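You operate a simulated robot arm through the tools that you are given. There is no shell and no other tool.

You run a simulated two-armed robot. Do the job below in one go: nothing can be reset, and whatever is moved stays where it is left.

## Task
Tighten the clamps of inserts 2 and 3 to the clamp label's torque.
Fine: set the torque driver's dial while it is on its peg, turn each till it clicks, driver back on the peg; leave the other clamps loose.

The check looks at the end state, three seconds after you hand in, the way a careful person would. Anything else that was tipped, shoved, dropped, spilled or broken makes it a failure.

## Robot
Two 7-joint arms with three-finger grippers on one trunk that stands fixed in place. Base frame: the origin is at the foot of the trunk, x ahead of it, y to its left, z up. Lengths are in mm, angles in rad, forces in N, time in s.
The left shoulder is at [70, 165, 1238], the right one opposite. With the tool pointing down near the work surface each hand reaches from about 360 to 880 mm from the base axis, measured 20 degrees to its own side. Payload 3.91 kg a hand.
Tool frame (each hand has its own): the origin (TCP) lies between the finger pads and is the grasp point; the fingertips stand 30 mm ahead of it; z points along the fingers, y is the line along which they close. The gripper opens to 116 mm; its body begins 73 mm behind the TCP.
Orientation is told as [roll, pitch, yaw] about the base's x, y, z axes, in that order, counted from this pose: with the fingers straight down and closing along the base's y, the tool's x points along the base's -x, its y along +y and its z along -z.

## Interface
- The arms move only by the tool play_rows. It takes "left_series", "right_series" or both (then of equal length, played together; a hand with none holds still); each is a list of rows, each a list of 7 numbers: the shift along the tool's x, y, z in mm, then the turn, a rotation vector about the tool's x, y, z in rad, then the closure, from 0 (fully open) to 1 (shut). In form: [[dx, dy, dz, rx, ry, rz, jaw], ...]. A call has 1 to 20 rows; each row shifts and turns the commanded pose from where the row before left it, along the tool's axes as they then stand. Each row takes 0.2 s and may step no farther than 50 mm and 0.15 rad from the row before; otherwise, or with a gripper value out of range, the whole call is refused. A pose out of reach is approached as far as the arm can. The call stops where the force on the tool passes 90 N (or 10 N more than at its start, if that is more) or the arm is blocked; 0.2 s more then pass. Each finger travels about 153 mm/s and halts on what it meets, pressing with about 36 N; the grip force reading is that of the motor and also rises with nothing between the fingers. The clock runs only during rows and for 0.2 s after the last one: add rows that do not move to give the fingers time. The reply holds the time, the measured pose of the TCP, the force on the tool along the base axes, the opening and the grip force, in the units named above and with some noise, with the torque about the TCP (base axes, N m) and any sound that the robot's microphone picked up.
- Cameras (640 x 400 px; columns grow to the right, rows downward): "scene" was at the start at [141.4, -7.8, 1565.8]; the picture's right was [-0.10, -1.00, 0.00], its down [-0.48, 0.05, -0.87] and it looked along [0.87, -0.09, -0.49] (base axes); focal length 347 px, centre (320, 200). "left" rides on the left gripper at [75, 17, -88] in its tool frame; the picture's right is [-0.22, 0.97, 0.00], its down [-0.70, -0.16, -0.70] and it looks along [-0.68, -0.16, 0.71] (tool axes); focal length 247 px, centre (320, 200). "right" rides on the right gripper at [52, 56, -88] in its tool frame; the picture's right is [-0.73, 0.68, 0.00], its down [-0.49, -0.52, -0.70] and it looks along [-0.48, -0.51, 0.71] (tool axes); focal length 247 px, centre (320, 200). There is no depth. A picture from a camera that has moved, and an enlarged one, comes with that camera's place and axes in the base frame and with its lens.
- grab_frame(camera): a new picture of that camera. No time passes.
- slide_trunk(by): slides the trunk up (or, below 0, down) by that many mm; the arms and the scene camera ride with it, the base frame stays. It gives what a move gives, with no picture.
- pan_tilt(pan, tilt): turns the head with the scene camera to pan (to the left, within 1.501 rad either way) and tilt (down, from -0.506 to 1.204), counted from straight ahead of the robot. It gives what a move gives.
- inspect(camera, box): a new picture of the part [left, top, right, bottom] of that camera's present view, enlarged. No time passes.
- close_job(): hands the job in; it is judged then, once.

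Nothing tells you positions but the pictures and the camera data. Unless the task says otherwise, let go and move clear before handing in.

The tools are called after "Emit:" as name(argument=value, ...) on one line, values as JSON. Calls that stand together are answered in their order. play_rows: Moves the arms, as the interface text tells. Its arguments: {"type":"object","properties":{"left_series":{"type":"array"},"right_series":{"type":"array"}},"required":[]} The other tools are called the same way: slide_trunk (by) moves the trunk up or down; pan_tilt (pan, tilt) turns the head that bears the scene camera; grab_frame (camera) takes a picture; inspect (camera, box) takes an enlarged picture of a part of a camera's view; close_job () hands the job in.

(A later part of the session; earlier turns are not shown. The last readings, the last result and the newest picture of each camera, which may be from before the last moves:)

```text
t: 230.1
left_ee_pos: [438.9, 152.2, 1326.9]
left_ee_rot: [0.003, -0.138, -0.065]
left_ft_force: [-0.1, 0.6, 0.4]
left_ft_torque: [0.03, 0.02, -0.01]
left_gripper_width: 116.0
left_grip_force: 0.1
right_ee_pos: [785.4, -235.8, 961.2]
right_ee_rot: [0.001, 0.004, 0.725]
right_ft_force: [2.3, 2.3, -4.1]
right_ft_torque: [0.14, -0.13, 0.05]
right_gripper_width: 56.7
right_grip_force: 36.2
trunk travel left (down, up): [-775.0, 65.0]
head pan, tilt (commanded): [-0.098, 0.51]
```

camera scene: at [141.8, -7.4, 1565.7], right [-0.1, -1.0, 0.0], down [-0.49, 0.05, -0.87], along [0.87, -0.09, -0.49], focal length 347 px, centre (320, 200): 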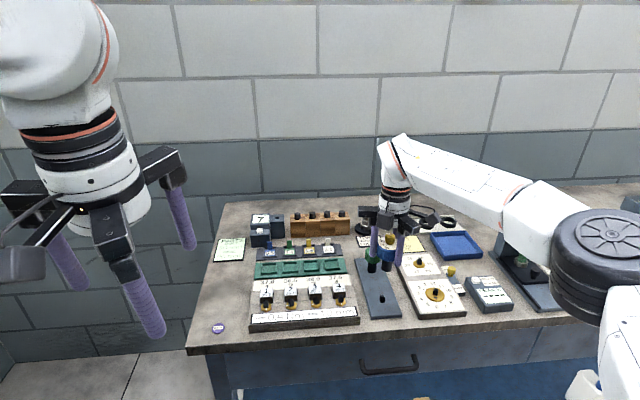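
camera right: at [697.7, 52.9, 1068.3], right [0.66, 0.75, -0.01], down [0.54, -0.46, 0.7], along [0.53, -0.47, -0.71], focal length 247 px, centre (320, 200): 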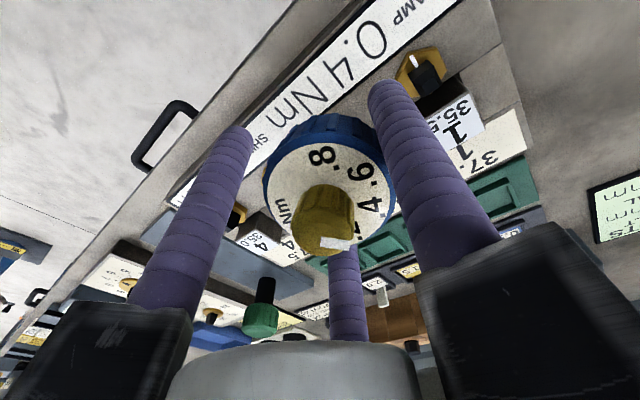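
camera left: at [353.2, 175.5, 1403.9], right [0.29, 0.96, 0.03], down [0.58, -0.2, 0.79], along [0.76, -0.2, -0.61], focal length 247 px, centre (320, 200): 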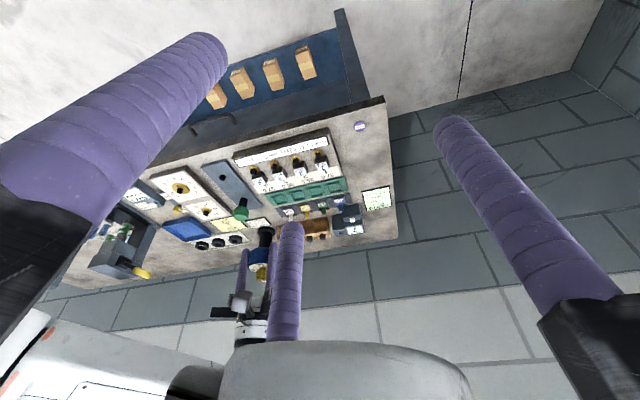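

Emit:
play_rows(right_series=[[0, 0, 2, 0, 0, 0, 1.0], [0, 0, 2, 0, 0, 0, 1.0], [0, 0, 0, 0, 0, 0, 1.0], [0, 0, 0, 0, 0, 0, 1.0]])

Emit:
play_rows(right_series=[[0, 0, 0, 0, 0, 0, 0.6], [0, 0, 0, 0, 0, 0, 0.45], [0, 0, 0, 0, 0, 0, 0.3], [0, 0, 0, 0, 0, 0, 0.2], [0, 0, -20, 0, 0, 0, 0.2], [0, 0, -30, 0, 0, 0, 0.3], [0, 0, -40, 0, 0, 0, 0.4], [0, 0, -40, 0, 0, 0, 0.4], [0, 0, 0, 0, 0, 0, 0.4], [0, 0, 0, 0, 0, 0, 0.4], [0, 0, 0, 0, 0, 0, 0.4]])

Emit:
inspect(camera="right", box=[280, 35, 360, 125])

Emit:
inspect(camera="scene", box=[376, 260, 404, 290])

```text
t: 231.1
left_ee_pos: [439.1, 153.2, 1327.3]
left_ee_rot: [0.001, -0.14, -0.065]
left_ft_force: [0.2, 0.4, 0.2]
left_ft_torque: [-0.01, 0.0, 0.0]
left_gripper_width: 116.0
left_grip_force: 0.0
right_ee_pos: [784.9, -235.3, 958.5]
right_ee_rot: [0.001, 0.001, 0.726]
right_ft_force: [2.4, 2.5, -1.8]
right_ft_torque: [0.21, -0.1, 0.01]
right_gripper_width: 56.9
right_grip_force: 36.1
trunk travel left (down, up): [-775.0, 65.0]
head pan, tilt (commanded): [-0.098, 0.51]
```

```text
t: 233.5
left_ee_pos: [438.3, 152.5, 1326.9]
left_ee_rot: [0.003, -0.137, -0.064]
left_ft_force: [-0.3, 0.3, 0.3]
left_ft_torque: [-0.03, 0.01, 0.01]
left_gripper_width: 116.3
left_grip_force: 0.0
right_ee_pos: [785.8, -236.3, 1090.5]
right_ee_rot: [0.001, 0.003, 0.725]
right_ft_force: [0.0, -0.2, -0.1]
right_ft_torque: [0.01, 0.0, 0.0]
right_gripper_width: 70.0
right_grip_force: 0.1
trunk travel left (down, up): [-775.0, 65.0]
head pan, tilt (commanded): [-0.098, 0.51]
```

```text
4.44 times, centred on (320, 80) of right
camera zoom: at [709.5, -227.6, 1177.6], right [0.1, 1.0, 0.0], down [0.71, -0.07, 0.7], along [0.7, -0.07, -0.72], focal length 1098 px, centre (320, 733)
```

zoom: 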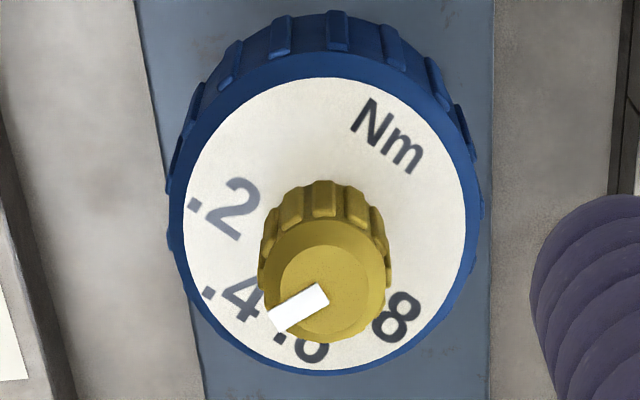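

```text
13.33 times, centred on (390, 275) of scene
camera zoom: at [141.0, -7.5, 1565.8], right [-0.1, -1.0, 0.0], down [-0.49, 0.05, -0.87], along [0.87, -0.09, -0.49], focal length 4626 px, centre (-613, -800)
```

zoom: 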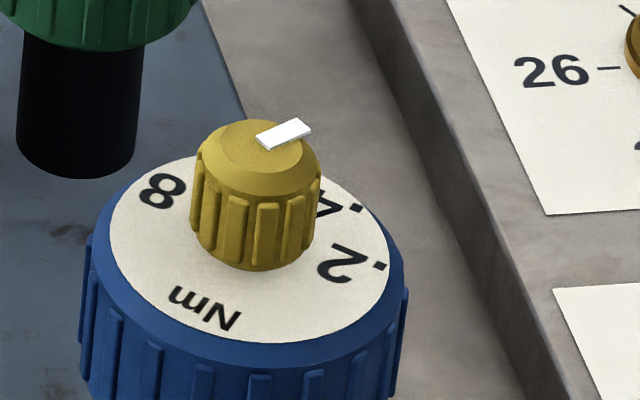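

The driver is on the peg and the dial still reads about .40. For the test I'll turn the dial down to about .2 and see whether the slip torque changes.

Emit:
play_rows(right_series=[[0, 0, 30, 0, 0, 0, 0.5], [0, 0, 30, 0, 0, 0, 0.55], [0, 0, 24, 0, 0, 0, 0.58], [0, 0, 0, 0, 0, 0, 0.65], [0, 0, 0, 0, 0, 0, 0.8], [0, 0, 0, 0, 0, 0, 1.0], [0, 0, 0, 0, 0, 0, 1.0], [0, 0, 0, 0, 0, 0.15, 1.0], [0, 0, 0, 0, 0, 0.15, 1.0], [0, 0, 0, 0, 0, 0.15, 1.0], [0, 0, 0, 0, 0, 0.15, 1.0], [0, 0, 0, 0, 0, 0.15, 1.0], [0, 0, 0, 0, 0, 0.15, 1.0], [0, 0, 0, 0, 0, 0, 1.0]])

Emit:
play_rows(right_series=[[0, 0, 0, 0, 0, 0, 0.8], [0, 0, 0, 0, 0, 0, 0.6], [0, 0, 0, 0, 0, 0, 0.5], [0, 0, -20, 0, 0, 0, 0.5], [0, 0, -30, 0, 0, 0, 0.4], [0, 0, -34, 0, 0, 0, 0.3], [0, 0, 0, 0, 0, 0, 0.3], [0, 0, 0, 0, 0, 0, 0.3]])

Emit:
inspect(camera="scene", box=[376, 260, 404, 290])

Emit:
inspect(camera="right", box=[280, 35, 360, 125])

```text
t: 236.2
left_ee_pos: [434.7, 153.2, 1326.4]
left_ee_rot: [0.004, -0.137, -0.063]
left_ft_force: [0.3, 0.0, -0.2]
left_ft_torque: [0.04, 0.01, 0.03]
left_gripper_width: 115.9
left_grip_force: 0.1
right_ee_pos: [770.8, -239.4, 1001.2]
right_ee_rot: [-0.011, 0.054, -0.047]
right_ft_force: [-4.7, 2.7, 22.3]
right_ft_torque: [0.15, 0.53, 0.13]
right_gripper_width: 20.8
right_grip_force: 36.2
trunk travel left (down, up): [-775.0, 65.0]
head pan, tilt (commanded): [-0.098, 0.51]
stopped in row 13 (right hand): the force on the tool passed its limit at 125 N (the readings are from after the stop); the commanded pose is now the measured one
```

```text
t: 238.0
left_ee_pos: [437.8, 151.9, 1326.1]
left_ee_rot: [0.004, -0.137, -0.066]
left_ft_force: [0.6, 0.2, -0.6]
left_ft_torque: [0.0, -0.03, -0.02]
left_gripper_width: 115.8
left_grip_force: 0.1
right_ee_pos: [775.3, -238.5, 1081.9]
right_ee_rot: [-0.014, 0.056, -0.046]
right_ft_force: [0.5, -0.8, 0.1]
right_ft_torque: [0.02, 0.0, -0.01]
right_gripper_width: 81.3
right_grip_force: 0.1
trunk travel left (down, up): [-775.0, 65.0]
head pan, tilt (commanded): [-0.098, 0.51]
```

```text
13.33 times, centred on (390, 275) of scene
camera zoom: at [141.2, -7.6, 1565.8], right [-0.1, -1.0, 0.0], down [-0.49, 0.05, -0.87], along [0.87, -0.09, -0.49], focal length 4626 px, centre (-613, -800)
```

zoom: 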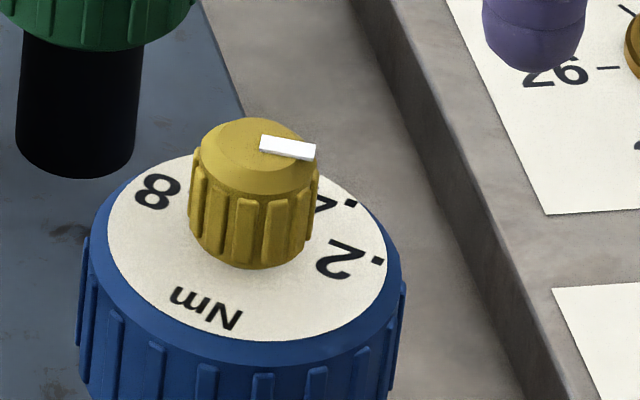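

```text
4.44 times, centred on (320, 80) of right
camera zoom: at [732.4, -177.8, 1172.1], right [0.76, 0.65, -0.05], down [0.5, -0.54, 0.68], along [0.41, -0.54, -0.73], focal length 1098 px, centre (320, 733)
```

zoom: 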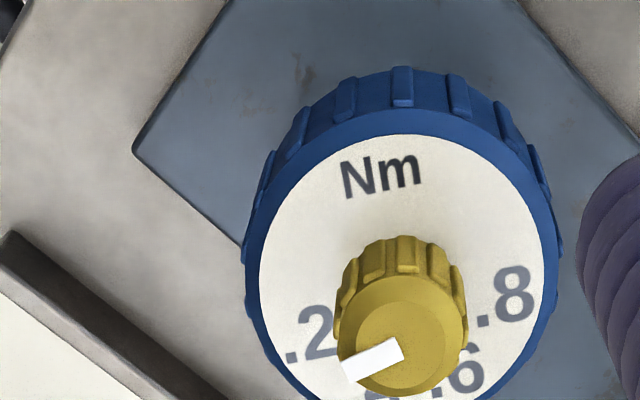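

The arm reconfigured again near yaw 0, so I must stay above yaw ≈ 0.5. Still, the dial now points to about .21 and the driver is undisturbed. I'll level the hand and return to high yaw.

Emit:
play_rows(right_series=[[0, 0, -5, -0.007, -0.028, 0, 0.3], [0, 0, -5, -0.007, -0.028, 0, 0.3], [0, 0, 0, 0, 0, -0.08, 0.3], [0, 0, 0, 0, 0, -0.1, 0.3], [0, 0, 0, 0, 0, -0.1, 0.3], [0, 0, 0, 0, 0, -0.1, 0.3], [0, 0, 0, 0, 0, -0.12, 0.3], [0, 0, 0, 0, 0, -0.12, 0.3], [0, 0, 0, 0, 0, -0.12, 0.3], [0, 0, 0, 0, 0, -0.12, 0.3], [0, 0, 0, 0, 0, -0.12, 0.3], [0, 0, 0, 0, 0, -0.12, 0.3], [0, 0, 0, 0, 0, -0.12, 0.3], [0, 0, 0, 0, 0, -0.12, 0.3], [0, 0, 0, 0, 0, -0.12, 0.3], [0, 0, 0, 0, 0, 0, 0.3], [0, 0, 0, 0, 0, 0, 0.3], [0, 0, 0, 0, 0, 0, 0.3]])

Emit:
play_rows(right_series=[[0, 0, 0, 0, 0, 0, 0.3]])

Emit:
inspect(camera="right", box=[260, 35, 380, 135])

Emit:
grab_frame(camera="scene")

```text
t: 241.8
left_ee_pos: [437.3, 151.6, 1326.1]
left_ee_rot: [0.003, -0.135, -0.064]
left_ft_force: [0.3, -0.4, -0.4]
left_ft_torque: [0.0, -0.01, 0.04]
left_gripper_width: 116.3
left_grip_force: 0.0
right_ee_pos: [777.4, -239.2, 1091.2]
right_ee_rot: [0.0, 0.0, 1.413]
right_ft_force: [0.1, -0.2, -0.3]
right_ft_torque: [0.01, -0.01, 0.0]
right_gripper_width: 81.1
right_grip_force: 0.1
trunk travel left (down, up): [-775.0, 65.0]
head pan, tilt (commanded): [-0.098, 0.51]
```

```text
t: 242.2
left_ee_pos: [438.4, 151.6, 1326.6]
left_ee_rot: [0.003, -0.136, -0.065]
left_ft_force: [0.7, -0.3, 0.3]
left_ft_torque: [0.01, -0.01, -0.03]
left_gripper_width: 115.8
left_grip_force: 0.1
right_ee_pos: [776.7, -239.2, 1090.5]
right_ee_rot: [0.001, 0.0, 1.413]
right_ft_force: [-0.2, -0.3, 0.0]
right_ft_torque: [-0.04, -0.01, 0.02]
right_gripper_width: 81.3
right_grip_force: 0.2
trunk travel left (down, up): [-775.0, 65.0]
head pan, tilt (commanded): [-0.098, 0.51]
```

```text
4.00 times, centred on (320, 85) of right
camera zoom: at [714.5, -280.9, 1178.4], right [-0.56, 0.83, 0.0], down [0.59, 0.4, 0.7], along [0.58, 0.39, -0.71], focal length 988 px, centre (320, 660)
```

zoom: 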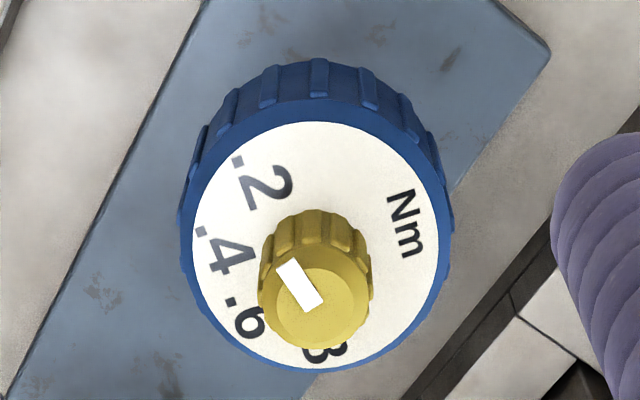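

```text
taken
camera scene: at [141.5, -7.7, 1565.7], right [-0.1, -1.0, 0.0], down [-0.49, 0.05, -0.87], along [0.87, -0.09, -0.49], focal length 347 px, centre (320, 200)
```

scene: 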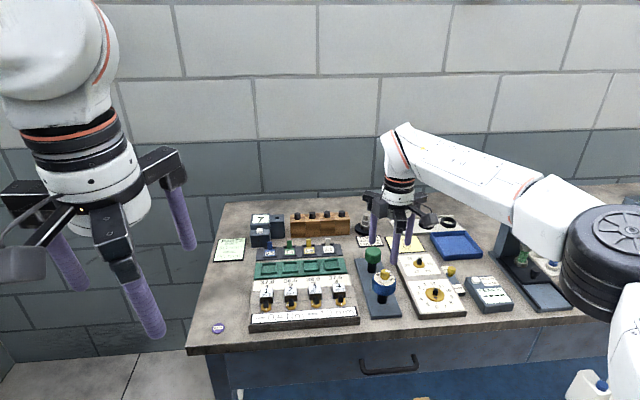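

Emit:
play_rows(right_series=[[-5.85, -7.5, 20, 0, 0, 0, 0.2], [0, 0, 30, 0, 0, 0, 0.2], [0, 0, 0, 0, 0, 0, 0.2], [0, 0, 0, 0, 0, 0, 0.2], [0, 0, 0, 0, 0, 0, 0.2], [0, 0, 0, 0, 0, 0, 0.2], [0, 0, 0, 0, 0, 0, 0.2]])

Emit:
play_rows(right_series=[[0, 0, 0, 0, 0, 0, 0.2]])

Emit:
play_rows(right_series=[[0, 0, 0, 0, 0, 0, 0.2]])

```text
t: 243.8
left_ee_pos: [437.7, 151.3, 1326.5]
left_ee_rot: [0.005, -0.137, -0.064]
left_ft_force: [-0.6, -0.3, 0.6]
left_ft_torque: [0.01, 0.02, 0.01]
left_gripper_width: 116.1
left_grip_force: 0.0
right_ee_pos: [785.7, -235.6, 1039.3]
right_ee_rot: [0.0, 0.0, 1.413]
right_ft_force: [-0.2, 0.2, 0.3]
right_ft_torque: [0.04, 0.01, -0.01]
right_gripper_width: 92.8
right_grip_force: 0.0
trunk travel left (down, up): [-775.0, 65.0]
head pan, tilt (commanded): [-0.098, 0.51]
```

```text
t: 244.2
left_ee_pos: [438.4, 152.1, 1326.4]
left_ee_rot: [0.004, -0.139, -0.064]
left_ft_force: [-0.6, -0.8, -0.9]
left_ft_torque: [-0.01, -0.02, 0.01]
left_gripper_width: 116.2
left_grip_force: 0.0
right_ee_pos: [785.7, -236.6, 1040.6]
right_ee_rot: [0.0, -0.001, 1.415]
right_ft_force: [0.2, 0.1, 0.4]
right_ft_torque: [-0.02, -0.02, 0.02]
right_gripper_width: 92.8
right_grip_force: 0.0
trunk travel left (down, up): [-775.0, 65.0]
head pan, tilt (commanded): [-0.098, 0.51]
```

```text
t: 244.6
left_ee_pos: [438.5, 152.8, 1325.7]
left_ee_rot: [0.002, -0.135, -0.064]
left_ft_force: [0.2, 0.6, -0.1]
left_ft_torque: [0.02, -0.02, -0.02]
left_gripper_width: 116.1
left_grip_force: 0.2
right_ee_pos: [785.8, -236.1, 1040.0]
right_ee_rot: [0.0, 0.0, 1.413]
right_ft_force: [-0.1, 0.9, 0.1]
right_ft_torque: [-0.01, -0.03, 0.02]
right_gripper_width: 92.4
right_grip_force: 0.2
trunk travel left (down, up): [-775.0, 65.0]
head pan, tilt (commanded): [-0.098, 0.51]
```

Emit:
play_rows(right_series=[[-1.43, 0.53, 25, 0, 0, 0, 0.2], [0, 0, 30, 0, 0, 0, 0.2], [0, 0, 26, 0, 0, 0, 0.2], [0, 0, 0, 0, 0, 0, 0.2], [0, 0, 0, 0, 0, 0, 0.2], [0, 0, 0, 0, 0, 0, 0.35], [0, 0, 0, 0, 0, 0, 0.42], [0, 0, 0, 0, 0, 0, 0.48], [0, 0, 0, 0, 0, 0, 0.55], [0, 0, 0, 0, 0, 0, 0.8], [0, 0, 0, 0, 0, 0, 1.0], [0, 0, 0, 0, 0, 0, 1.0]])

Emit:
play_rows(right_series=[[0, 0, 0, 0, 0, 0.07, 1.0], [0, 0, 0, 0, 0, 0.07, 1.0], [0, 0, 0, 0, 0, 0.07, 1.0], [0, 0, 0, 0, 0, 0.07, 1.0], [0, 0, 0, 0, 0, 0.07, 1.0]])

Emit:
play_rows(right_series=[[0, 0, 0, 0, 0, 0.04, 1.0], [0, 0, 0, 0, 0, 0.04, 1.0], [0, 0, 0, 0, 0, 0.04, 1.0], [0, 0, 0, 0, 0, 0.04, 1.0]])

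```text
t: 247.2
left_ee_pos: [438.5, 152.2, 1326.2]
left_ee_rot: [0.004, -0.138, -0.065]
left_ft_force: [-0.4, -0.2, 0.6]
left_ft_torque: [0.01, 0.0, 0.03]
left_gripper_width: 116.1
left_grip_force: 0.2
right_ee_pos: [784.0, -233.8, 959.6]
right_ee_rot: [0.0, 0.001, 1.414]
right_ft_force: [2.0, -4.2, 4.1]
right_ft_torque: [-0.19, -0.09, -0.05]
right_gripper_width: 56.7
right_grip_force: 35.7
trunk travel left (down, up): [-775.0, 65.0]
head pan, tilt (commanded): [-0.098, 0.51]
```

```text
t: 248.4
left_ee_pos: [437.9, 151.5, 1326.1]
left_ee_rot: [0.003, -0.136, -0.064]
left_ft_force: [0.9, -0.6, 0.2]
left_ft_torque: [0.01, -0.01, 0.0]
left_gripper_width: 116.0
left_grip_force: 0.0
right_ee_pos: [785.8, -235.4, 959.4]
right_ee_rot: [0.001, -0.001, 1.063]
right_ft_force: [2.1, -8.4, 2.0]
right_ft_torque: [-0.38, -0.28, 0.16]
right_gripper_width: 56.7
right_grip_force: 35.8
trunk travel left (down, up): [-775.0, 65.0]
head pan, tilt (commanded): [-0.098, 0.51]
```

```text
t: 249.4
left_ee_pos: [439.3, 150.6, 1326.2]
left_ee_rot: [0.005, -0.137, -0.066]
left_ft_force: [0.3, 0.3, 0.2]
left_ft_torque: [0.0, 0.0, -0.03]
left_gripper_width: 115.7
left_grip_force: 0.1
right_ee_pos: [785.1, -234.3, 959.3]
right_ee_rot: [0.001, 0.0, 0.9]
right_ft_force: [3.3, -12.2, 2.1]
right_ft_torque: [-0.59, -0.24, 0.15]
right_gripper_width: 56.5
right_grip_force: 35.4
trunk travel left (down, up): [-775.0, 65.0]
head pan, tilt (commanded): [-0.098, 0.51]
```

The slip torque halved at dial ≈ .2 (0.155 against 0.315), so the clutch follows the dial correctly. Now I'll check on clamp 3 whether a click can be heard at this low setting; it cannot over-tighten.

Emit:
play_rows(right_series=[[0, 0, 0, 0, 0, -0.1, 1.0], [0, 0, -5, 0, 0, 0, 1.0], [0, 0, -15, 0, 0, 0, 1.0], [0, 0, -35, 0, 0, 0, 1.0], [0, 0, -40, 0, 0, 0, 1.0], [0, 0, -12, 0, 0, -0.13, 1.0], [0, 0, 0, 0, 0, -0.13, 1.0], [0, 0, 0, 0, 0, -0.13, 1.0], [0, 0, 0, 0, 0, -0.13, 1.0], [0, 0, 0, 0, 0, 0, 1.0], [0, 0, 0, 0, 0, 0, 1.0]])

```text
t: 251.8
left_ee_pos: [438.2, 151.8, 1327.2]
left_ee_rot: [0.004, -0.135, -0.066]
left_ft_force: [-0.6, 0.3, 0.7]
left_ft_torque: [0.02, -0.01, -0.01]
left_gripper_width: 115.9
left_grip_force: 0.0
right_ee_pos: [787.3, -233.2, 1066.1]
right_ee_rot: [0.003, -0.001, 1.526]
right_ft_force: [0.3, -0.2, -1.6]
right_ft_torque: [0.02, 0.01, -0.04]
right_gripper_width: 56.8
right_grip_force: 35.4
trunk travel left (down, up): [-775.0, 65.0]
head pan, tilt (commanded): [-0.098, 0.51]
```

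Emit:
play_rows(right_series=[[-34.18, 4.64, 0, 0, 0, 0, 1.0], [-34.18, 4.64, 0, 0, 0, 0, 1.0], [-34.18, 4.64, 0, 0, 0, 0, 1.0], [-34.18, 4.64, 0, 0, 0, 0, 1.0], [-34.18, 4.64, 0, 0, 0, 0, 1.0], [0, 0, 30, 0, 0, 0, 1.0], [0, 0, 28, 0, 0, 0, 1.0], [0, 0, 0, 0, 0, 0, 1.0], [0, 0, 0, 0, 0, 0, 1.0], [0, 0, 0, 0, 0, 0, 1.0], [0, 0, 0, 0, 0, 0, 1.0], [0, 0, 0, 0, 0, 0, 1.0]])

Emit:
play_rows(right_series=[[0, 0, 0, 0, 0, 0, 1.0]])

Emit:
play_rows(right_series=[[0, 0, 0, 0, 0, 0, 1.0]])

Emit:
inspect(camera="scene", box=[300, 270, 340, 310])

Emit:
inspect(camera="right", box=[290, 60, 350, 120])

```text
t: 254.4
left_ee_pos: [438.3, 151.5, 1326.8]
left_ee_rot: [0.004, -0.136, -0.064]
left_ft_force: [-0.2, 0.0, -0.1]
left_ft_torque: [-0.03, 0.02, 0.01]
left_gripper_width: 116.0
left_grip_force: 0.0
right_ee_pos: [770.2, -62.2, 1009.7]
right_ee_rot: [0.003, 0.0, 1.524]
right_ft_force: [0.2, -0.2, -1.3]
right_ft_torque: [0.03, -0.01, 0.01]
right_gripper_width: 56.8
right_grip_force: 35.6
trunk travel left (down, up): [-775.0, 65.0]
head pan, tilt (commanded): [-0.098, 0.51]
```

```text
t: 254.8
left_ee_pos: [438.1, 152.3, 1327.1]
left_ee_rot: [0.002, -0.136, -0.064]
left_ft_force: [-0.7, -0.3, 0.0]
left_ft_torque: [-0.01, -0.02, 0.01]
left_gripper_width: 116.0
left_grip_force: 0.1
right_ee_pos: [770.0, -61.1, 1008.3]
right_ee_rot: [0.002, 0.0, 1.523]
right_ft_force: [0.0, -0.3, -1.6]
right_ft_torque: [-0.04, 0.0, -0.04]
right_gripper_width: 56.5
right_grip_force: 35.8
trunk travel left (down, up): [-775.0, 65.0]
head pan, tilt (commanded): [-0.098, 0.51]
```

```text
t: 255.2
left_ee_pos: [438.4, 153.4, 1325.7]
left_ee_rot: [0.003, -0.137, -0.066]
left_ft_force: [0.6, 0.5, 0.0]
left_ft_torque: [0.03, 0.01, -0.01]
left_gripper_width: 116.1
left_grip_force: 0.1
right_ee_pos: [769.8, -62.1, 1008.3]
right_ee_rot: [0.003, 0.0, 1.523]
right_ft_force: [0.3, -0.3, -2.5]
right_ft_torque: [0.0, 0.0, -0.01]
right_gripper_width: 56.5
right_grip_force: 35.9
trunk travel left (down, up): [-775.0, 65.0]
head pan, tilt (commanded): [-0.098, 0.51]
```

```text
10.00 times, centred on (320, 290) of scene
camera zoom: at [141.7, -7.6, 1565.7], right [-0.1, -1.0, 0.0], down [-0.49, 0.05, -0.87], along [0.87, -0.09, -0.49], focal length 3470 px, centre (320, -700)
```

zoom: 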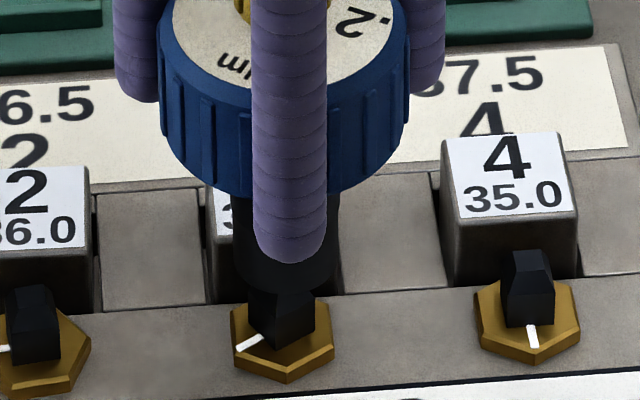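

```text
6.67 times, centred on (320, 90) of right
camera zoom: at [712.4, -110.4, 1096.6], right [-0.65, 0.76, 0.0], down [0.55, 0.46, 0.7], along [0.53, 0.45, -0.71], focal length 1646 px, centre (320, 933)
```

zoom: 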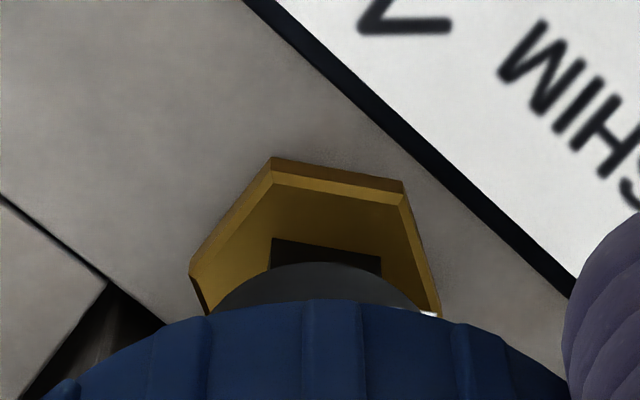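

Emit:
play_rows(right_series=[[-0.56, -1.18, 5, 0, 0, 0, 1.0], [0, 0, 5, 0, 0, 0, 1.0], [0, 0, 2, 0, 0, 0, 1.0], [0, 0, 0, 0, 0, 0, 1.0], [0, 0, 0, 0, 0, 0, 1.0]])

Emit:
play_rows(right_series=[[0, 0, 2, 0, 0, 0, 1.0], [0, 0, 2, 0, 0, 0, 1.0], [0, 0, 0, 0, 0, 0, 1.0], [0, 0, 0, 0, 0, 0, 1.0]])

Emit:
play_rows(right_series=[[0, 0, 2, 0, 0, 0, 1.0], [0, 0, 2, 0, 0, 0, 1.0], [0, 0, 0, 0, 0, 0, 1.0], [0, 0, 0, 0, 0, 0, 1.0]])

```text
t: 256.4
left_ee_pos: [438.1, 152.2, 1327.3]
left_ee_rot: [0.002, -0.138, -0.065]
left_ft_force: [1.0, -0.6, 0.4]
left_ft_torque: [0.02, 0.02, -0.02]
left_gripper_width: 116.1
left_grip_force: 0.1
right_ee_pos: [771.5, -61.0, 996.9]
right_ee_rot: [0.001, 0.0, 1.525]
right_ft_force: [-0.4, -0.1, -1.8]
right_ft_torque: [-0.02, 0.04, 0.0]
right_gripper_width: 56.9
right_grip_force: 36.4
trunk travel left (down, up): [-775.0, 65.0]
head pan, tilt (commanded): [-0.098, 0.51]
```

```text
t: 257.4
left_ee_pos: [436.7, 152.5, 1325.7]
left_ee_rot: [0.003, -0.137, -0.065]
left_ft_force: [1.3, 0.5, 0.1]
left_ft_torque: [0.0, 0.0, -0.03]
left_gripper_width: 115.9
left_grip_force: 0.2
right_ee_pos: [771.3, -61.9, 993.6]
right_ee_rot: [0.002, 0.0, 1.524]
right_ft_force: [-0.2, 0.6, -1.6]
right_ft_torque: [0.03, 0.0, -0.03]
right_gripper_width: 56.8
right_grip_force: 35.8
trunk travel left (down, up): [-775.0, 65.0]
head pan, tilt (commanded): [-0.098, 0.51]
```

```text
t: 258.4
left_ee_pos: [438.0, 151.0, 1326.5]
left_ee_rot: [0.005, -0.137, -0.064]
left_ft_force: [-1.0, 0.3, 0.2]
left_ft_torque: [-0.02, -0.03, -0.03]
left_gripper_width: 115.9
left_grip_force: 0.2
right_ee_pos: [772.1, -61.0, 987.6]
right_ee_rot: [0.004, 0.0, 1.524]
right_ft_force: [-0.4, 0.0, -3.2]
right_ft_torque: [0.05, 0.01, 0.0]
right_gripper_width: 57.0
right_grip_force: 36.4
trunk travel left (down, up): [-775.0, 65.0]
head pan, tilt (commanded): [-0.098, 0.51]
```

Emit:
play_rows(right_series=[[0, 0, 2, 0, 0, 0, 1.0], [0, 0, 1.5, 0, 0, 0, 1.0], [0, 0, 0, 0, 0, 0, 1.0], [0, 0, 0, 0, 0, 0, 1.0]])

Emit:
play_rows(right_series=[[0, 0, 0.8, 0, 0, 0.05, 1.0], [0, 0, 0, 0, 0, 0.05, 1.0], [0, 0, 0, 0, 0, 0.05, 1.0], [0, 0, 0, 0, 0, 0.05, 1.0], [0, 0, 0, 0, 0, 0.05, 1.0], [0, 0, 0, 0, 0, 0.05, 1.0], [0, 0, 0, 0, 0, 0.05, 1.0], [0, 0, 0, 0, 0, 0.05, 1.0], [0, 0, 0, 0, 0, 0.05, 1.0], [0, 0, 0, 0, 0, 0.05, 1.0]])

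Emit:
inspect(camera="scene", box=[306, 292, 330, 312])

```text
t: 259.4
left_ee_pos: [438.7, 152.1, 1326.6]
left_ee_rot: [0.005, -0.135, -0.064]
left_ft_force: [-0.1, -0.1, -0.5]
left_ft_torque: [0.02, 0.02, 0.02]
left_gripper_width: 116.0
left_grip_force: 0.1
right_ee_pos: [770.9, -61.7, 983.9]
right_ee_rot: [0.003, 0.002, 1.524]
right_ft_force: [-0.3, 0.3, -2.0]
right_ft_torque: [-0.02, -0.01, -0.02]
right_gripper_width: 56.8
right_grip_force: 35.7
trunk travel left (down, up): [-775.0, 65.0]
head pan, tilt (commanded): [-0.098, 0.51]
```

```text
t: 261.6
left_ee_pos: [439.0, 153.3, 1326.0]
left_ee_rot: [0.004, -0.135, -0.065]
left_ft_force: [-0.5, -0.1, -0.5]
left_ft_torque: [0.04, -0.01, 0.02]
left_gripper_width: 116.3
left_grip_force: 0.0
right_ee_pos: [771.4, -60.7, 983.7]
right_ee_rot: [0.0, -0.001, 1.024]
right_ft_force: [-1.9, -0.9, -4.8]
right_ft_torque: [0.04, 0.04, 0.17]
right_gripper_width: 56.7
right_grip_force: 35.6
trunk travel left (down, up): [-775.0, 65.0]
head pan, tilt (commanded): [-0.098, 0.51]
```

```text
16.00 times, centred on (318, 302) of scene
camera zoom: at [142.0, -7.8, 1565.7], right [-0.1, -1.0, 0.0], down [-0.49, 0.05, -0.87], along [0.87, -0.09, -0.49], focal length 5551 px, centre (352, -1432)
```

zoom: 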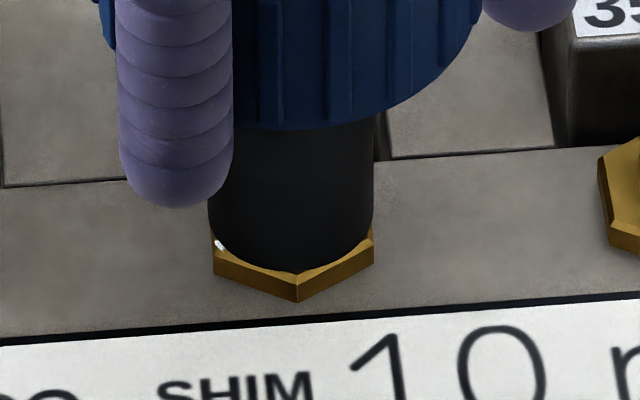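

Emit:
pan_tilt(pan=-0.08, tilt=0.8)

Emit:
play_rows(right_series=[[0, 0, 0.5, 0, 0, 0.05, 1.0], [0, 0, 0, 0, 0, 0.05, 1.0], [0, 0, 0, 0, 0, 0.05, 1.0], [0, 0, 0, 0, 0, 0.05, 1.0], [0, 0, 0, 0, 0, 0.05, 1.0], [0, 0, 0, 0, 0, 0.05, 1.0]])

Emit:
inspect(camera="scene", box=[270, 160, 380, 240])

```text
t: 262.4
left_ee_pos: [438.6, 153.3, 1326.1]
left_ee_rot: [0.004, -0.136, -0.065]
left_ft_force: [0.5, -0.7, -0.9]
left_ft_torque: [0.0, -0.01, 0.01]
left_gripper_width: 116.0
left_grip_force: 0.0
right_ee_pos: [771.6, -60.0, 984.2]
right_ee_rot: [0.002, 0.0, 1.024]
right_ft_force: [-0.6, -0.8, -3.8]
right_ft_torque: [0.01, 0.01, 0.06]
right_gripper_width: 57.0
right_grip_force: 35.8
trunk travel left (down, up): [-775.0, 65.0]
head pan, tilt (commanded): [-0.08, 0.799]
```

```text
t: 263.8
left_ee_pos: [438.7, 151.4, 1326.2]
left_ee_rot: [0.003, -0.138, -0.065]
left_ft_force: [0.3, -0.8, -0.1]
left_ft_torque: [-0.01, 0.05, -0.01]
left_gripper_width: 116.3
left_grip_force: 0.1
right_ee_pos: [772.6, -62.2, 983.9]
right_ee_rot: [0.002, 0.004, 0.725]
right_ft_force: [-2.2, -2.8, -2.4]
right_ft_torque: [-0.09, 0.04, 0.14]
right_gripper_width: 56.9
right_grip_force: 35.8
trunk travel left (down, up): [-775.0, 65.0]
head pan, tilt (commanded): [-0.08, 0.799]
```

```text
5.00 times, centred on (325, 200) of scene
camera zoom: at [131.6, -5.7, 1540.7], right [-0.08, -1.0, 0.0], down [-0.71, 0.06, -0.7], along [0.69, -0.06, -0.72], focal length 1735 px, centre (295, 200)
```

zoom: 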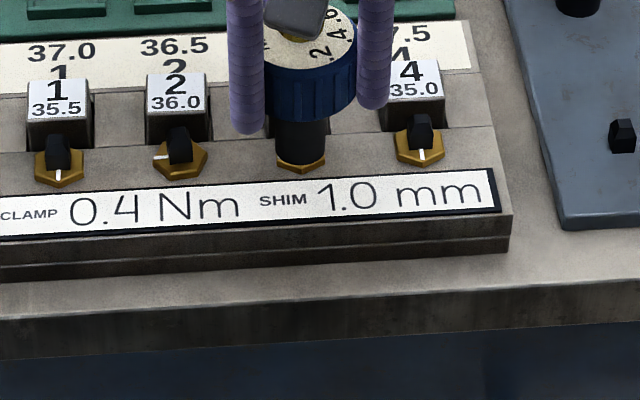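

No click yet at slow speed. I'll try the same low setting with a fast sweep on clamp 3, ratcheting back first.

Emit:
play_rows(right_series=[[0, 0, 0, 0, 0, 0, 0.5], [0, 0, 0, 0, 0, 0, 0.4], [0, 0, 0, 0, 0, 0, 0.25], [0, 0, 0, 0, 0, -0.1, 0.15], [0, 0, 0, 0, 0, -0.13, 0.15], [0, 0, 0, 0, 0, -0.13, 0.15], [0, 0, 0, 0, 0, -0.13, 0.15], [0, 0, 0, 0, 0, -0.13, 0.15], [0, 0, 0, 0, 0, -0.13, 0.15], [0, 0, 0, 0, 0, -0.13, 0.15], [0, 0, 0, 0, 0, -0.13, 0.15], [0, 0, 0, 0, 0, -0.13, 0.15], [0, 0, 0, 0, 0, -0.13, 0.15], [0, 0, 0, 0, 0, 0, 0.15], [0, 0, 0, 0, 0, 0, 0.3]])

Emit:
play_rows(right_series=[[0, 0, 0, 0, 0, 0, 0.4], [0, 0, 0, 0, 0, 0, 0.46], [0, 0, 0, 0, 0, 0, 0.52], [0, 0, 0, 0, 0, 0, 0.7], [0, 0, 0, 0, 0, 0, 1.0], [0, 0, 0, 0, 0, 0, 1.0]])

Emit:
play_rows(right_series=[[0, 0, 0, 0, 0, 0.1, 1.0], [0, 0, 0, 0, 0, 0.15, 1.0], [0, 0, 0, 0, 0, 0.15, 1.0], [0, 0, 0, 0, 0, 0.15, 1.0], [0, 0, 0, 0, 0, 0.15, 1.0], [0, 0, 0, 0, 0, 0.15, 1.0], [0, 0, 0, 0, 0, 0.15, 1.0]])

```text
t: 267.0
left_ee_pos: [437.5, 151.6, 1325.5]
left_ee_rot: [0.003, -0.136, -0.065]
left_ft_force: [-0.4, 0.2, -0.1]
left_ft_torque: [-0.01, 0.01, -0.02]
left_gripper_width: 115.9
left_grip_force: 0.0
right_ee_pos: [771.9, -61.4, 984.5]
right_ee_rot: [0.0, 0.001, 1.998]
right_ft_force: [0.1, -0.1, -0.3]
right_ft_torque: [0.01, 0.02, 0.03]
right_gripper_width: 81.1
right_grip_force: 0.0
trunk travel left (down, up): [-775.0, 65.0]
head pan, tilt (commanded): [-0.08, 0.799]
```

```text
t: 268.4
left_ee_pos: [437.6, 152.6, 1325.9]
left_ee_rot: [0.003, -0.138, -0.063]
left_ft_force: [0.4, -0.3, 0.1]
left_ft_torque: [0.0, 0.02, -0.03]
left_gripper_width: 116.0
left_grip_force: 0.1
right_ee_pos: [771.3, -61.3, 984.1]
right_ee_rot: [0.0, 0.0, 1.998]
right_ft_force: [-0.7, -0.1, 0.2]
right_ft_torque: [0.06, 0.02, -0.02]
right_gripper_width: 56.4
right_grip_force: 35.9
trunk travel left (down, up): [-775.0, 65.0]
head pan, tilt (commanded): [-0.08, 0.799]
```

```text
t: 270.0
left_ee_pos: [438.7, 152.1, 1326.4]
left_ee_rot: [0.005, -0.136, -0.064]
left_ft_force: [1.0, 1.0, -0.7]
left_ft_torque: [0.0, 0.0, -0.01]
left_gripper_width: 116.1
left_grip_force: 0.2
right_ee_pos: [770.8, -60.7, 983.9]
right_ee_rot: [0.0, 0.001, 0.992]
right_ft_force: [2.8, -2.0, 3.0]
right_ft_torque: [-0.19, -0.28, 0.14]
right_gripper_width: 56.4
right_grip_force: 35.9
trunk travel left (down, up): [-775.0, 65.0]
head pan, tilt (commanded): [-0.08, 0.799]
```

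No click either way. I want to see the full torque curve from loose on this clamp. I'll try turning clamp 3 back (counter-clockwise) to see how it releases.

Emit:
play_rows(right_series=[[0, 0, 0, 0, 0, -0.07, 1.0], [0, 0, 0, 0, 0, -0.07, 1.0], [0, 0, 0, 0, 0, -0.07, 1.0], [0, 0, 0, 0, 0, -0.07, 1.0], [0, 0, 0, 0, 0, -0.07, 1.0], [0, 0, 0, 0, 0, -0.07, 1.0], [0, 0, 0, 0, 0, -0.07, 1.0]])

Emit:
inspect(camera="scene", box=[300, 180, 330, 205])

Emit:
play_rows(right_series=[[0, 0, 0, 0, 0, -0.07, 1.0], [0, 0, 0, 0, 0, -0.07, 1.0], [0, 0, 0, 0, 0, -0.07, 1.0], [0, 0, 0, 0, 0, -0.07, 1.0], [0, 0, 0, 0, 0, -0.07, 1.0], [0, 0, 0, 0, 0, -0.07, 1.0]])

Emit:
inspect(camera="scene", box=[300, 180, 330, 205])

```text
t: 271.6
left_ee_pos: [436.5, 151.2, 1327.2]
left_ee_rot: [0.004, -0.137, -0.065]
left_ft_force: [0.0, -0.5, -0.5]
left_ft_torque: [-0.04, -0.02, 0.01]
left_gripper_width: 116.0
left_grip_force: 0.1
right_ee_pos: [772.1, -61.9, 984.2]
right_ee_rot: [0.0, -0.001, 1.486]
right_ft_force: [2.2, -3.5, 5.2]
right_ft_torque: [-0.18, -0.15, -0.09]
right_gripper_width: 56.7
right_grip_force: 35.8
trunk travel left (down, up): [-775.0, 65.0]
head pan, tilt (commanded): [-0.08, 0.799]
```

```text
16.00 times, centred on (315, 192) of scene
camera zoom: at [131.1, -5.7, 1540.8], right [-0.08, -1.0, 0.0], down [-0.71, 0.06, -0.7], along [0.69, -0.06, -0.72], focal length 5551 px, centre (400, 320)
```

zoom: 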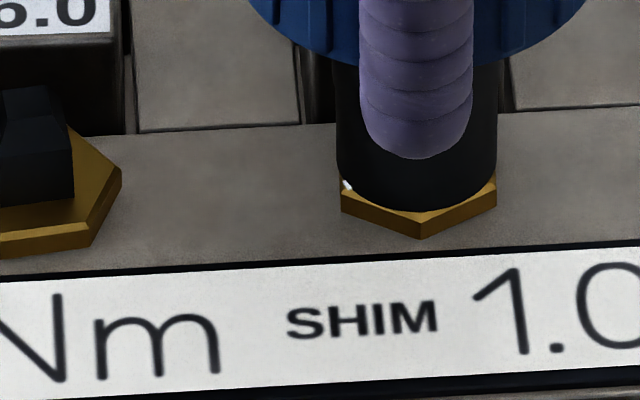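

```text
t: 273.0
left_ee_pos: [437.5, 152.6, 1327.2]
left_ee_rot: [0.002, -0.137, -0.064]
left_ft_force: [0.0, 0.3, 0.6]
left_ft_torque: [0.0, -0.03, 0.0]
left_gripper_width: 116.0
left_grip_force: 0.0
right_ee_pos: [770.7, -61.0, 984.5]
right_ee_rot: [0.0, 0.0, 1.907]
right_ft_force: [5.0, -2.6, 5.5]
right_ft_torque: [-0.09, -0.21, -0.07]
right_gripper_width: 56.8
right_grip_force: 36.1
trunk travel left (down, up): [-775.0, 65.0]
head pan, tilt (commanded): [-0.08, 0.799]
```

```text
16.00 times, centred on (315, 192) of scene
camera zoom: at [131.3, -5.4, 1540.8], right [-0.08, -1.0, 0.0], down [-0.71, 0.06, -0.7], along [0.69, -0.06, -0.72], focal length 5551 px, centre (400, 320)
```

zoom: 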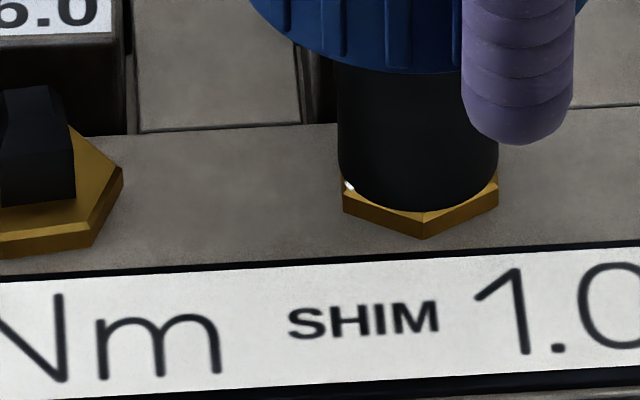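

Nothing at this low setting, and the nut holds. On the clamps at .4 the torque read lower than on the rigid peg, which suggests the nut was still yielding and had not reached its end. So the next step is to restore .4 and keep turning clamp 2 further. Back to the peg.

Emit:
pan_tilt(pan=-0.098, tilt=0.51)

Emit:
play_rows(right_series=[[0, 0, 0, 0, 0, 0.07, 1.0], [0, 0, 0, 0, 0, 0.07, 1.0], [0, 0, -5, 0, 0, 0, 1.0], [0, 0, -15, 0, 0, 0, 1.0], [0, 0, -30, 0, 0, 0, 1.0], [0, 0, -34, 0, 0, 0, 1.0], [0, 0, 0, 0, 0, 0.131, 1.0], [0, 0, 0, 0, 0, 0.131, 1.0], [0, 0, 0, 0, 0, 0.131, 1.0], [0, 0, 0, 0, 0, 0.131, 1.0], [0, 0, 0, 0, 0, 0, 1.0], [0, 0, 0, 0, 0, 0, 1.0], [0, 0, 0, 0, 0, 0, 1.0]])

Emit:
play_rows(right_series=[[0, 0, 0, 0, 0, 0, 1.0]])

```text
t: 273.8
left_ee_pos: [438.3, 152.5, 1326.9]
left_ee_rot: [0.005, -0.137, -0.064]
left_ft_force: [-0.5, 0.1, 0.2]
left_ft_torque: [0.02, 0.01, 0.02]
left_gripper_width: 116.0
left_grip_force: 0.1
right_ee_pos: [771.1, -60.1, 983.8]
right_ee_rot: [0.0, 0.0, 1.905]
right_ft_force: [5.4, -0.6, 6.8]
right_ft_torque: [-0.06, -0.24, -0.03]
right_gripper_width: 56.6
right_grip_force: 36.3
trunk travel left (down, up): [-775.0, 65.0]
head pan, tilt (commanded): [-0.098, 0.51]
```

```text
t: 276.6
left_ee_pos: [438.1, 152.3, 1326.3]
left_ee_rot: [0.002, -0.136, -0.065]
left_ft_force: [0.1, 0.4, 0.5]
left_ft_torque: [0.01, -0.01, 0.01]
left_gripper_width: 115.9
left_grip_force: 0.1
right_ee_pos: [771.5, -60.2, 1068.1]
right_ee_rot: [0.004, 0.002, 1.241]
right_ft_force: [-1.3, 0.8, -1.7]
right_ft_torque: [-0.01, -0.01, -0.01]
right_gripper_width: 56.4
right_grip_force: 36.4
trunk travel left (down, up): [-775.0, 65.0]
head pan, tilt (commanded): [-0.098, 0.51]
```

```text
t: 277.0
left_ee_pos: [437.9, 152.8, 1326.6]
left_ee_rot: [0.003, -0.135, -0.064]
left_ft_force: [-0.5, 0.0, -0.2]
left_ft_torque: [0.01, -0.01, 0.01]
left_gripper_width: 116.1
left_grip_force: 0.2
right_ee_pos: [771.1, -60.2, 1068.3]
right_ee_rot: [0.003, 0.0, 1.242]
right_ft_force: [-0.4, -0.3, -1.6]
right_ft_torque: [0.01, -0.01, 0.01]
right_gripper_width: 56.8
right_grip_force: 36.2
trunk travel left (down, up): [-775.0, 65.0]
head pan, tilt (commanded): [-0.098, 0.51]
```

Emit:
play_rows(right_series=[[31.6, -14.0, 0, 0, 0, 0, 1.0], [31.6, -14.0, 0, 0, 0, 0, 1.0], [31.6, -14.0, 0, 0, 0, 0, 1.0], [31.6, -14.0, 0, 0, 0, 0, 1.0], [31.6, -14.0, 0, 0, 0, 0, 1.0], [0, 0, 0, 0, 0, 0, 1.0], [0, 0, 0, 0, 0, 0, 1.0], [0, 0, 0, 0, 0, 0, 1.0], [0, 0, 0, 0, 0, 0, 1.0], [0, 0, 0, 0, 0, 0, 1.0]])

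Emit:
play_rows(right_series=[[0, 0, 0, 0, 0, 0, 1.0]])

Emit:
play_rows(right_series=[[0, 0, 0, 0, 0, 0, 1.0]])

Emit:
inspect(camera="right", box=[300, 55, 340, 105])

```text
t: 279.2
left_ee_pos: [438.5, 152.5, 1327.2]
left_ee_rot: [0.003, -0.136, -0.065]
left_ft_force: [0.1, 0.2, -0.9]
left_ft_torque: [-0.02, -0.01, -0.01]
left_gripper_width: 115.7
left_grip_force: 0.1
right_ee_pos: [787.8, -233.2, 1066.2]
right_ee_rot: [0.001, -0.002, 1.244]
right_ft_force: [-0.2, 0.5, -2.1]
right_ft_torque: [-0.01, 0.01, -0.02]
right_gripper_width: 56.8
right_grip_force: 35.5
trunk travel left (down, up): [-775.0, 65.0]
head pan, tilt (commanded): [-0.098, 0.51]
```

```text
t: 279.6
left_ee_pos: [438.0, 152.2, 1326.0]
left_ee_rot: [0.004, -0.136, -0.064]
left_ft_force: [0.0, 0.0, -0.5]
left_ft_torque: [-0.03, -0.02, 0.01]
left_gripper_width: 115.9
left_grip_force: 0.1
right_ee_pos: [787.3, -233.7, 1067.0]
right_ee_rot: [0.003, 0.0, 1.242]
right_ft_force: [-0.1, -0.2, -2.0]
right_ft_torque: [0.01, 0.03, -0.05]
right_gripper_width: 56.6
right_grip_force: 35.9
trunk travel left (down, up): [-775.0, 65.0]
head pan, tilt (commanded): [-0.098, 0.51]
```

```text
t: 280.0
left_ee_pos: [437.1, 151.0, 1326.6]
left_ee_rot: [0.004, -0.138, -0.066]
left_ft_force: [1.1, -0.2, 0.0]
left_ft_torque: [0.01, -0.07, 0.02]
left_gripper_width: 115.9
left_grip_force: 0.0
right_ee_pos: [786.8, -232.7, 1066.8]
right_ee_rot: [0.001, 0.0, 1.242]
right_ft_force: [0.4, -0.8, -1.9]
right_ft_torque: [0.02, -0.02, 0.01]
right_gripper_width: 56.7
right_grip_force: 35.8
trunk travel left (down, up): [-775.0, 65.0]
head pan, tilt (commanded): [-0.098, 0.51]
```

```text
8.00 times, centred on (320, 80) of right
camera zoom: at [718.0, -263.4, 1154.5], right [-0.41, 0.91, 0.0], down [0.65, 0.29, 0.7], along [0.64, 0.29, -0.71], focal length 1976 px, centre (320, 1160)
```

zoom: 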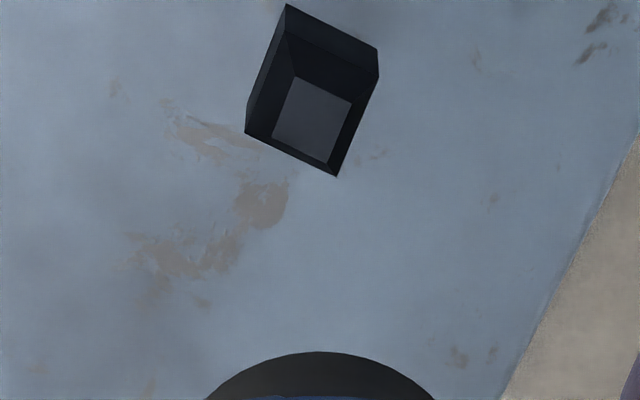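

Emit:
play_rows(right_series=[[1.97, 1.44, 20, 0, 0, 0, 1.0], [0, 0, 30, 0, 0, 0, 1.0], [0, 0, 30, 0, 0, 0, 1.0], [0, 0, 6, 0, 0, 0, 1.0], [0, 0, 0, 0, 0, 0, 1.0], [0, 0, 0, 0, 0, 0, 1.0], [0, 0, 0, 0, 0, 0, 1.0], [0, 0, 0, 0, 0, 0, 1.0]])

Emit:
play_rows(right_series=[[0, 0, 3, 0, 0, 0, 1.0], [0, 0, 2, 0, 0, 0, 1.0], [0, 0, 2, 0, 0, 0, 1.0], [0, 0, 0, 0, 0, 0, 1.0]])

Emit:
play_rows(right_series=[[0, 0, 2, 0, 0, 0, 1.0], [0, 0, 2, 0, 0, 0, 1.0], [0, 0, 0, 0, 0, 0, 1.0]])

```text
t: 281.8
left_ee_pos: [437.8, 152.0, 1326.6]
left_ee_rot: [0.004, -0.137, -0.063]
left_ft_force: [-0.2, -0.6, -0.1]
left_ft_torque: [0.0, -0.01, -0.01]
left_gripper_width: 115.9
left_grip_force: 0.1
right_ee_pos: [785.3, -234.9, 980.9]
right_ee_rot: [0.001, -0.001, 1.242]
right_ft_force: [0.5, 0.3, -1.6]
right_ft_torque: [0.02, -0.02, 0.0]
right_gripper_width: 56.6
right_grip_force: 35.9
trunk travel left (down, up): [-775.0, 65.0]
head pan, tilt (commanded): [-0.098, 0.51]
```

```text
t: 282.8
left_ee_pos: [438.3, 152.4, 1326.8]
left_ee_rot: [0.003, -0.137, -0.065]
left_ft_force: [-0.9, -0.2, -0.9]
left_ft_torque: [0.02, 0.05, 0.0]
left_gripper_width: 116.0
left_grip_force: 0.0
right_ee_pos: [785.6, -233.9, 973.8]
right_ee_rot: [0.004, -0.001, 1.243]
right_ft_force: [0.4, -0.2, -2.8]
right_ft_torque: [-0.02, 0.03, 0.0]
right_gripper_width: 56.8
right_grip_force: 35.8
trunk travel left (down, up): [-775.0, 65.0]
head pan, tilt (commanded): [-0.098, 0.51]
```

```text
t: 283.6
left_ee_pos: [437.2, 152.6, 1327.3]
left_ee_rot: [0.003, -0.138, -0.065]
left_ft_force: [-0.5, 0.2, -0.1]
left_ft_torque: [0.02, -0.02, 0.0]
left_gripper_width: 115.8
left_grip_force: 0.1
right_ee_pos: [786.6, -234.6, 970.6]
right_ee_rot: [0.002, 0.001, 1.241]
right_ft_force: [0.0, -0.1, -0.5]
right_ft_torque: [-0.13, 0.0, 0.05]
right_gripper_width: 56.9
right_grip_force: 36.0
trunk travel left (down, up): [-775.0, 65.0]
head pan, tilt (commanded): [-0.098, 0.51]
```

Emit:
play_rows(right_series=[[0, 0, 2, 0, 0, 0, 1.0], [0, 0, 2, 0, 0, 0, 1.0], [0, 0, 0, 0, 0, 0, 1.0]])

Emit:
play_rows(right_series=[[0, 0, 2, 0, 0, 0, 1.0], [0, 0, 2, 0, 0, 0, 1.0], [0, 0, 1.5, 0, 0, 0, 1.0], [0, 0, 0, 0, 0, 0, 1.0], [0, 0, 0, 0, 0, 0, 1.0]])

```text
t: 284.4
left_ee_pos: [437.6, 152.0, 1326.5]
left_ee_rot: [0.003, -0.137, -0.064]
left_ft_force: [-0.6, 0.0, 0.1]
left_ft_torque: [-0.01, -0.02, -0.01]
left_gripper_width: 116.1
left_grip_force: 0.1
right_ee_pos: [785.1, -234.4, 967.4]
right_ee_rot: [0.003, 0.0, 1.242]
right_ft_force: [-0.2, -1.4, -1.3]
right_ft_torque: [-0.05, 0.0, 0.02]
right_gripper_width: 56.8
right_grip_force: 36.3
trunk travel left (down, up): [-775.0, 65.0]
head pan, tilt (commanded): [-0.098, 0.51]
```

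```text
t: 285.6
left_ee_pos: [438.3, 151.6, 1326.0]
left_ee_rot: [0.003, -0.135, -0.064]
left_ft_force: [0.3, -0.2, 0.4]
left_ft_torque: [-0.02, -0.02, -0.02]
left_gripper_width: 115.8
left_grip_force: 0.1
right_ee_pos: [783.2, -233.0, 961.5]
right_ee_rot: [0.0, 0.0, 1.24]
right_ft_force: [0.4, -4.0, -0.4]
right_ft_torque: [-0.27, -0.04, 0.06]
right_gripper_width: 56.7
right_grip_force: 36.5
trunk travel left (down, up): [-775.0, 65.0]
head pan, tilt (commanded): [-0.098, 0.51]
```

Emit:
play_rows(right_series=[[0, 0, 1.5, 0, 0, 0, 1.0], [0, 0, 0, 0, 0, 0, 1.0], [0, 0, 0, 0, 0, 0, 0.6], [0, 0, 0, 0, 0, 0, 0.45], [0, 0, 0, 0, 0, 0, 0.3], [0, 0, 0, 0, 0, 0, 0.2], [0, 0, -20, 0, 0, 0, 0.2], [0, 0, -30, 0, 0, 0, 0.3], [0, 0, -40, 0, 0, 0, 0.4], [0, 0, -36, 0, 0, 0, 0.4], [0, 0, 0, 0, 0, 0, 0.4], [0, 0, 0, 0, 0, 0, 0.4], [0, 0, 0, 0, 0, 0, 0.4], [0, 0, 0, 0, 0, 0, 0.4]])

Emit:
inspect(camera="right", box=[280, 35, 360, 125])

Emit:
inspect(camera="scene", box=[376, 260, 404, 290])

```text
t: 288.6
left_ee_pos: [437.8, 153.3, 1326.1]
left_ee_rot: [0.004, -0.137, -0.066]
left_ft_force: [-0.6, 0.4, -1.1]
left_ft_torque: [0.02, 0.02, 0.03]
left_gripper_width: 116.0
left_grip_force: 0.1
right_ee_pos: [786.7, -236.2, 1083.2]
right_ee_rot: [0.002, -0.001, 1.242]
right_ft_force: [0.4, -0.2, 0.2]
right_ft_torque: [-0.03, 0.02, 0.0]
right_gripper_width: 69.7
right_grip_force: 0.1
trunk travel left (down, up): [-775.0, 65.0]
head pan, tilt (commanded): [-0.098, 0.51]
```

```text
4.44 times, centred on (320, 80) of right
camera zoom: at [716.2, -267.0, 1172.6], right [-0.41, 0.91, 0.0], down [0.65, 0.29, 0.7], along [0.64, 0.29, -0.71], focal length 1098 px, centre (320, 733)
```

zoom: 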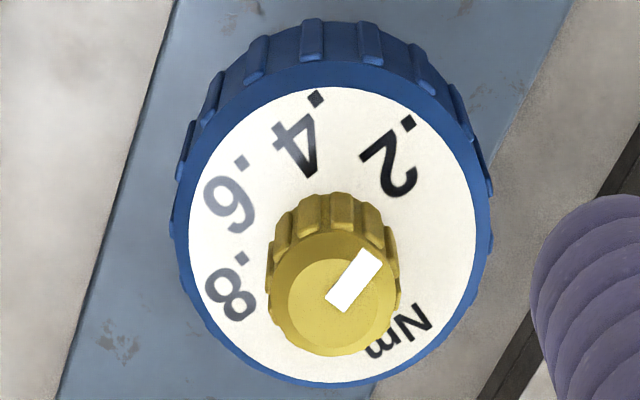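

```text
13.33 times, centred on (390, 275) of scene
camera zoom: at [141.8, -7.8, 1565.7], right [-0.1, -1.0, 0.0], down [-0.49, 0.05, -0.87], along [0.87, -0.09, -0.49], focal length 4626 px, centre (-613, -800)
```

zoom: 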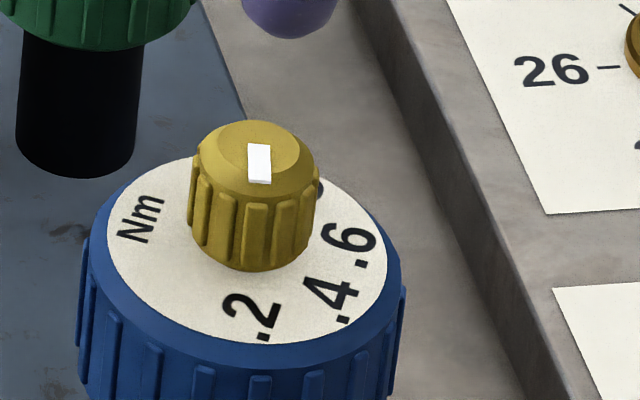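

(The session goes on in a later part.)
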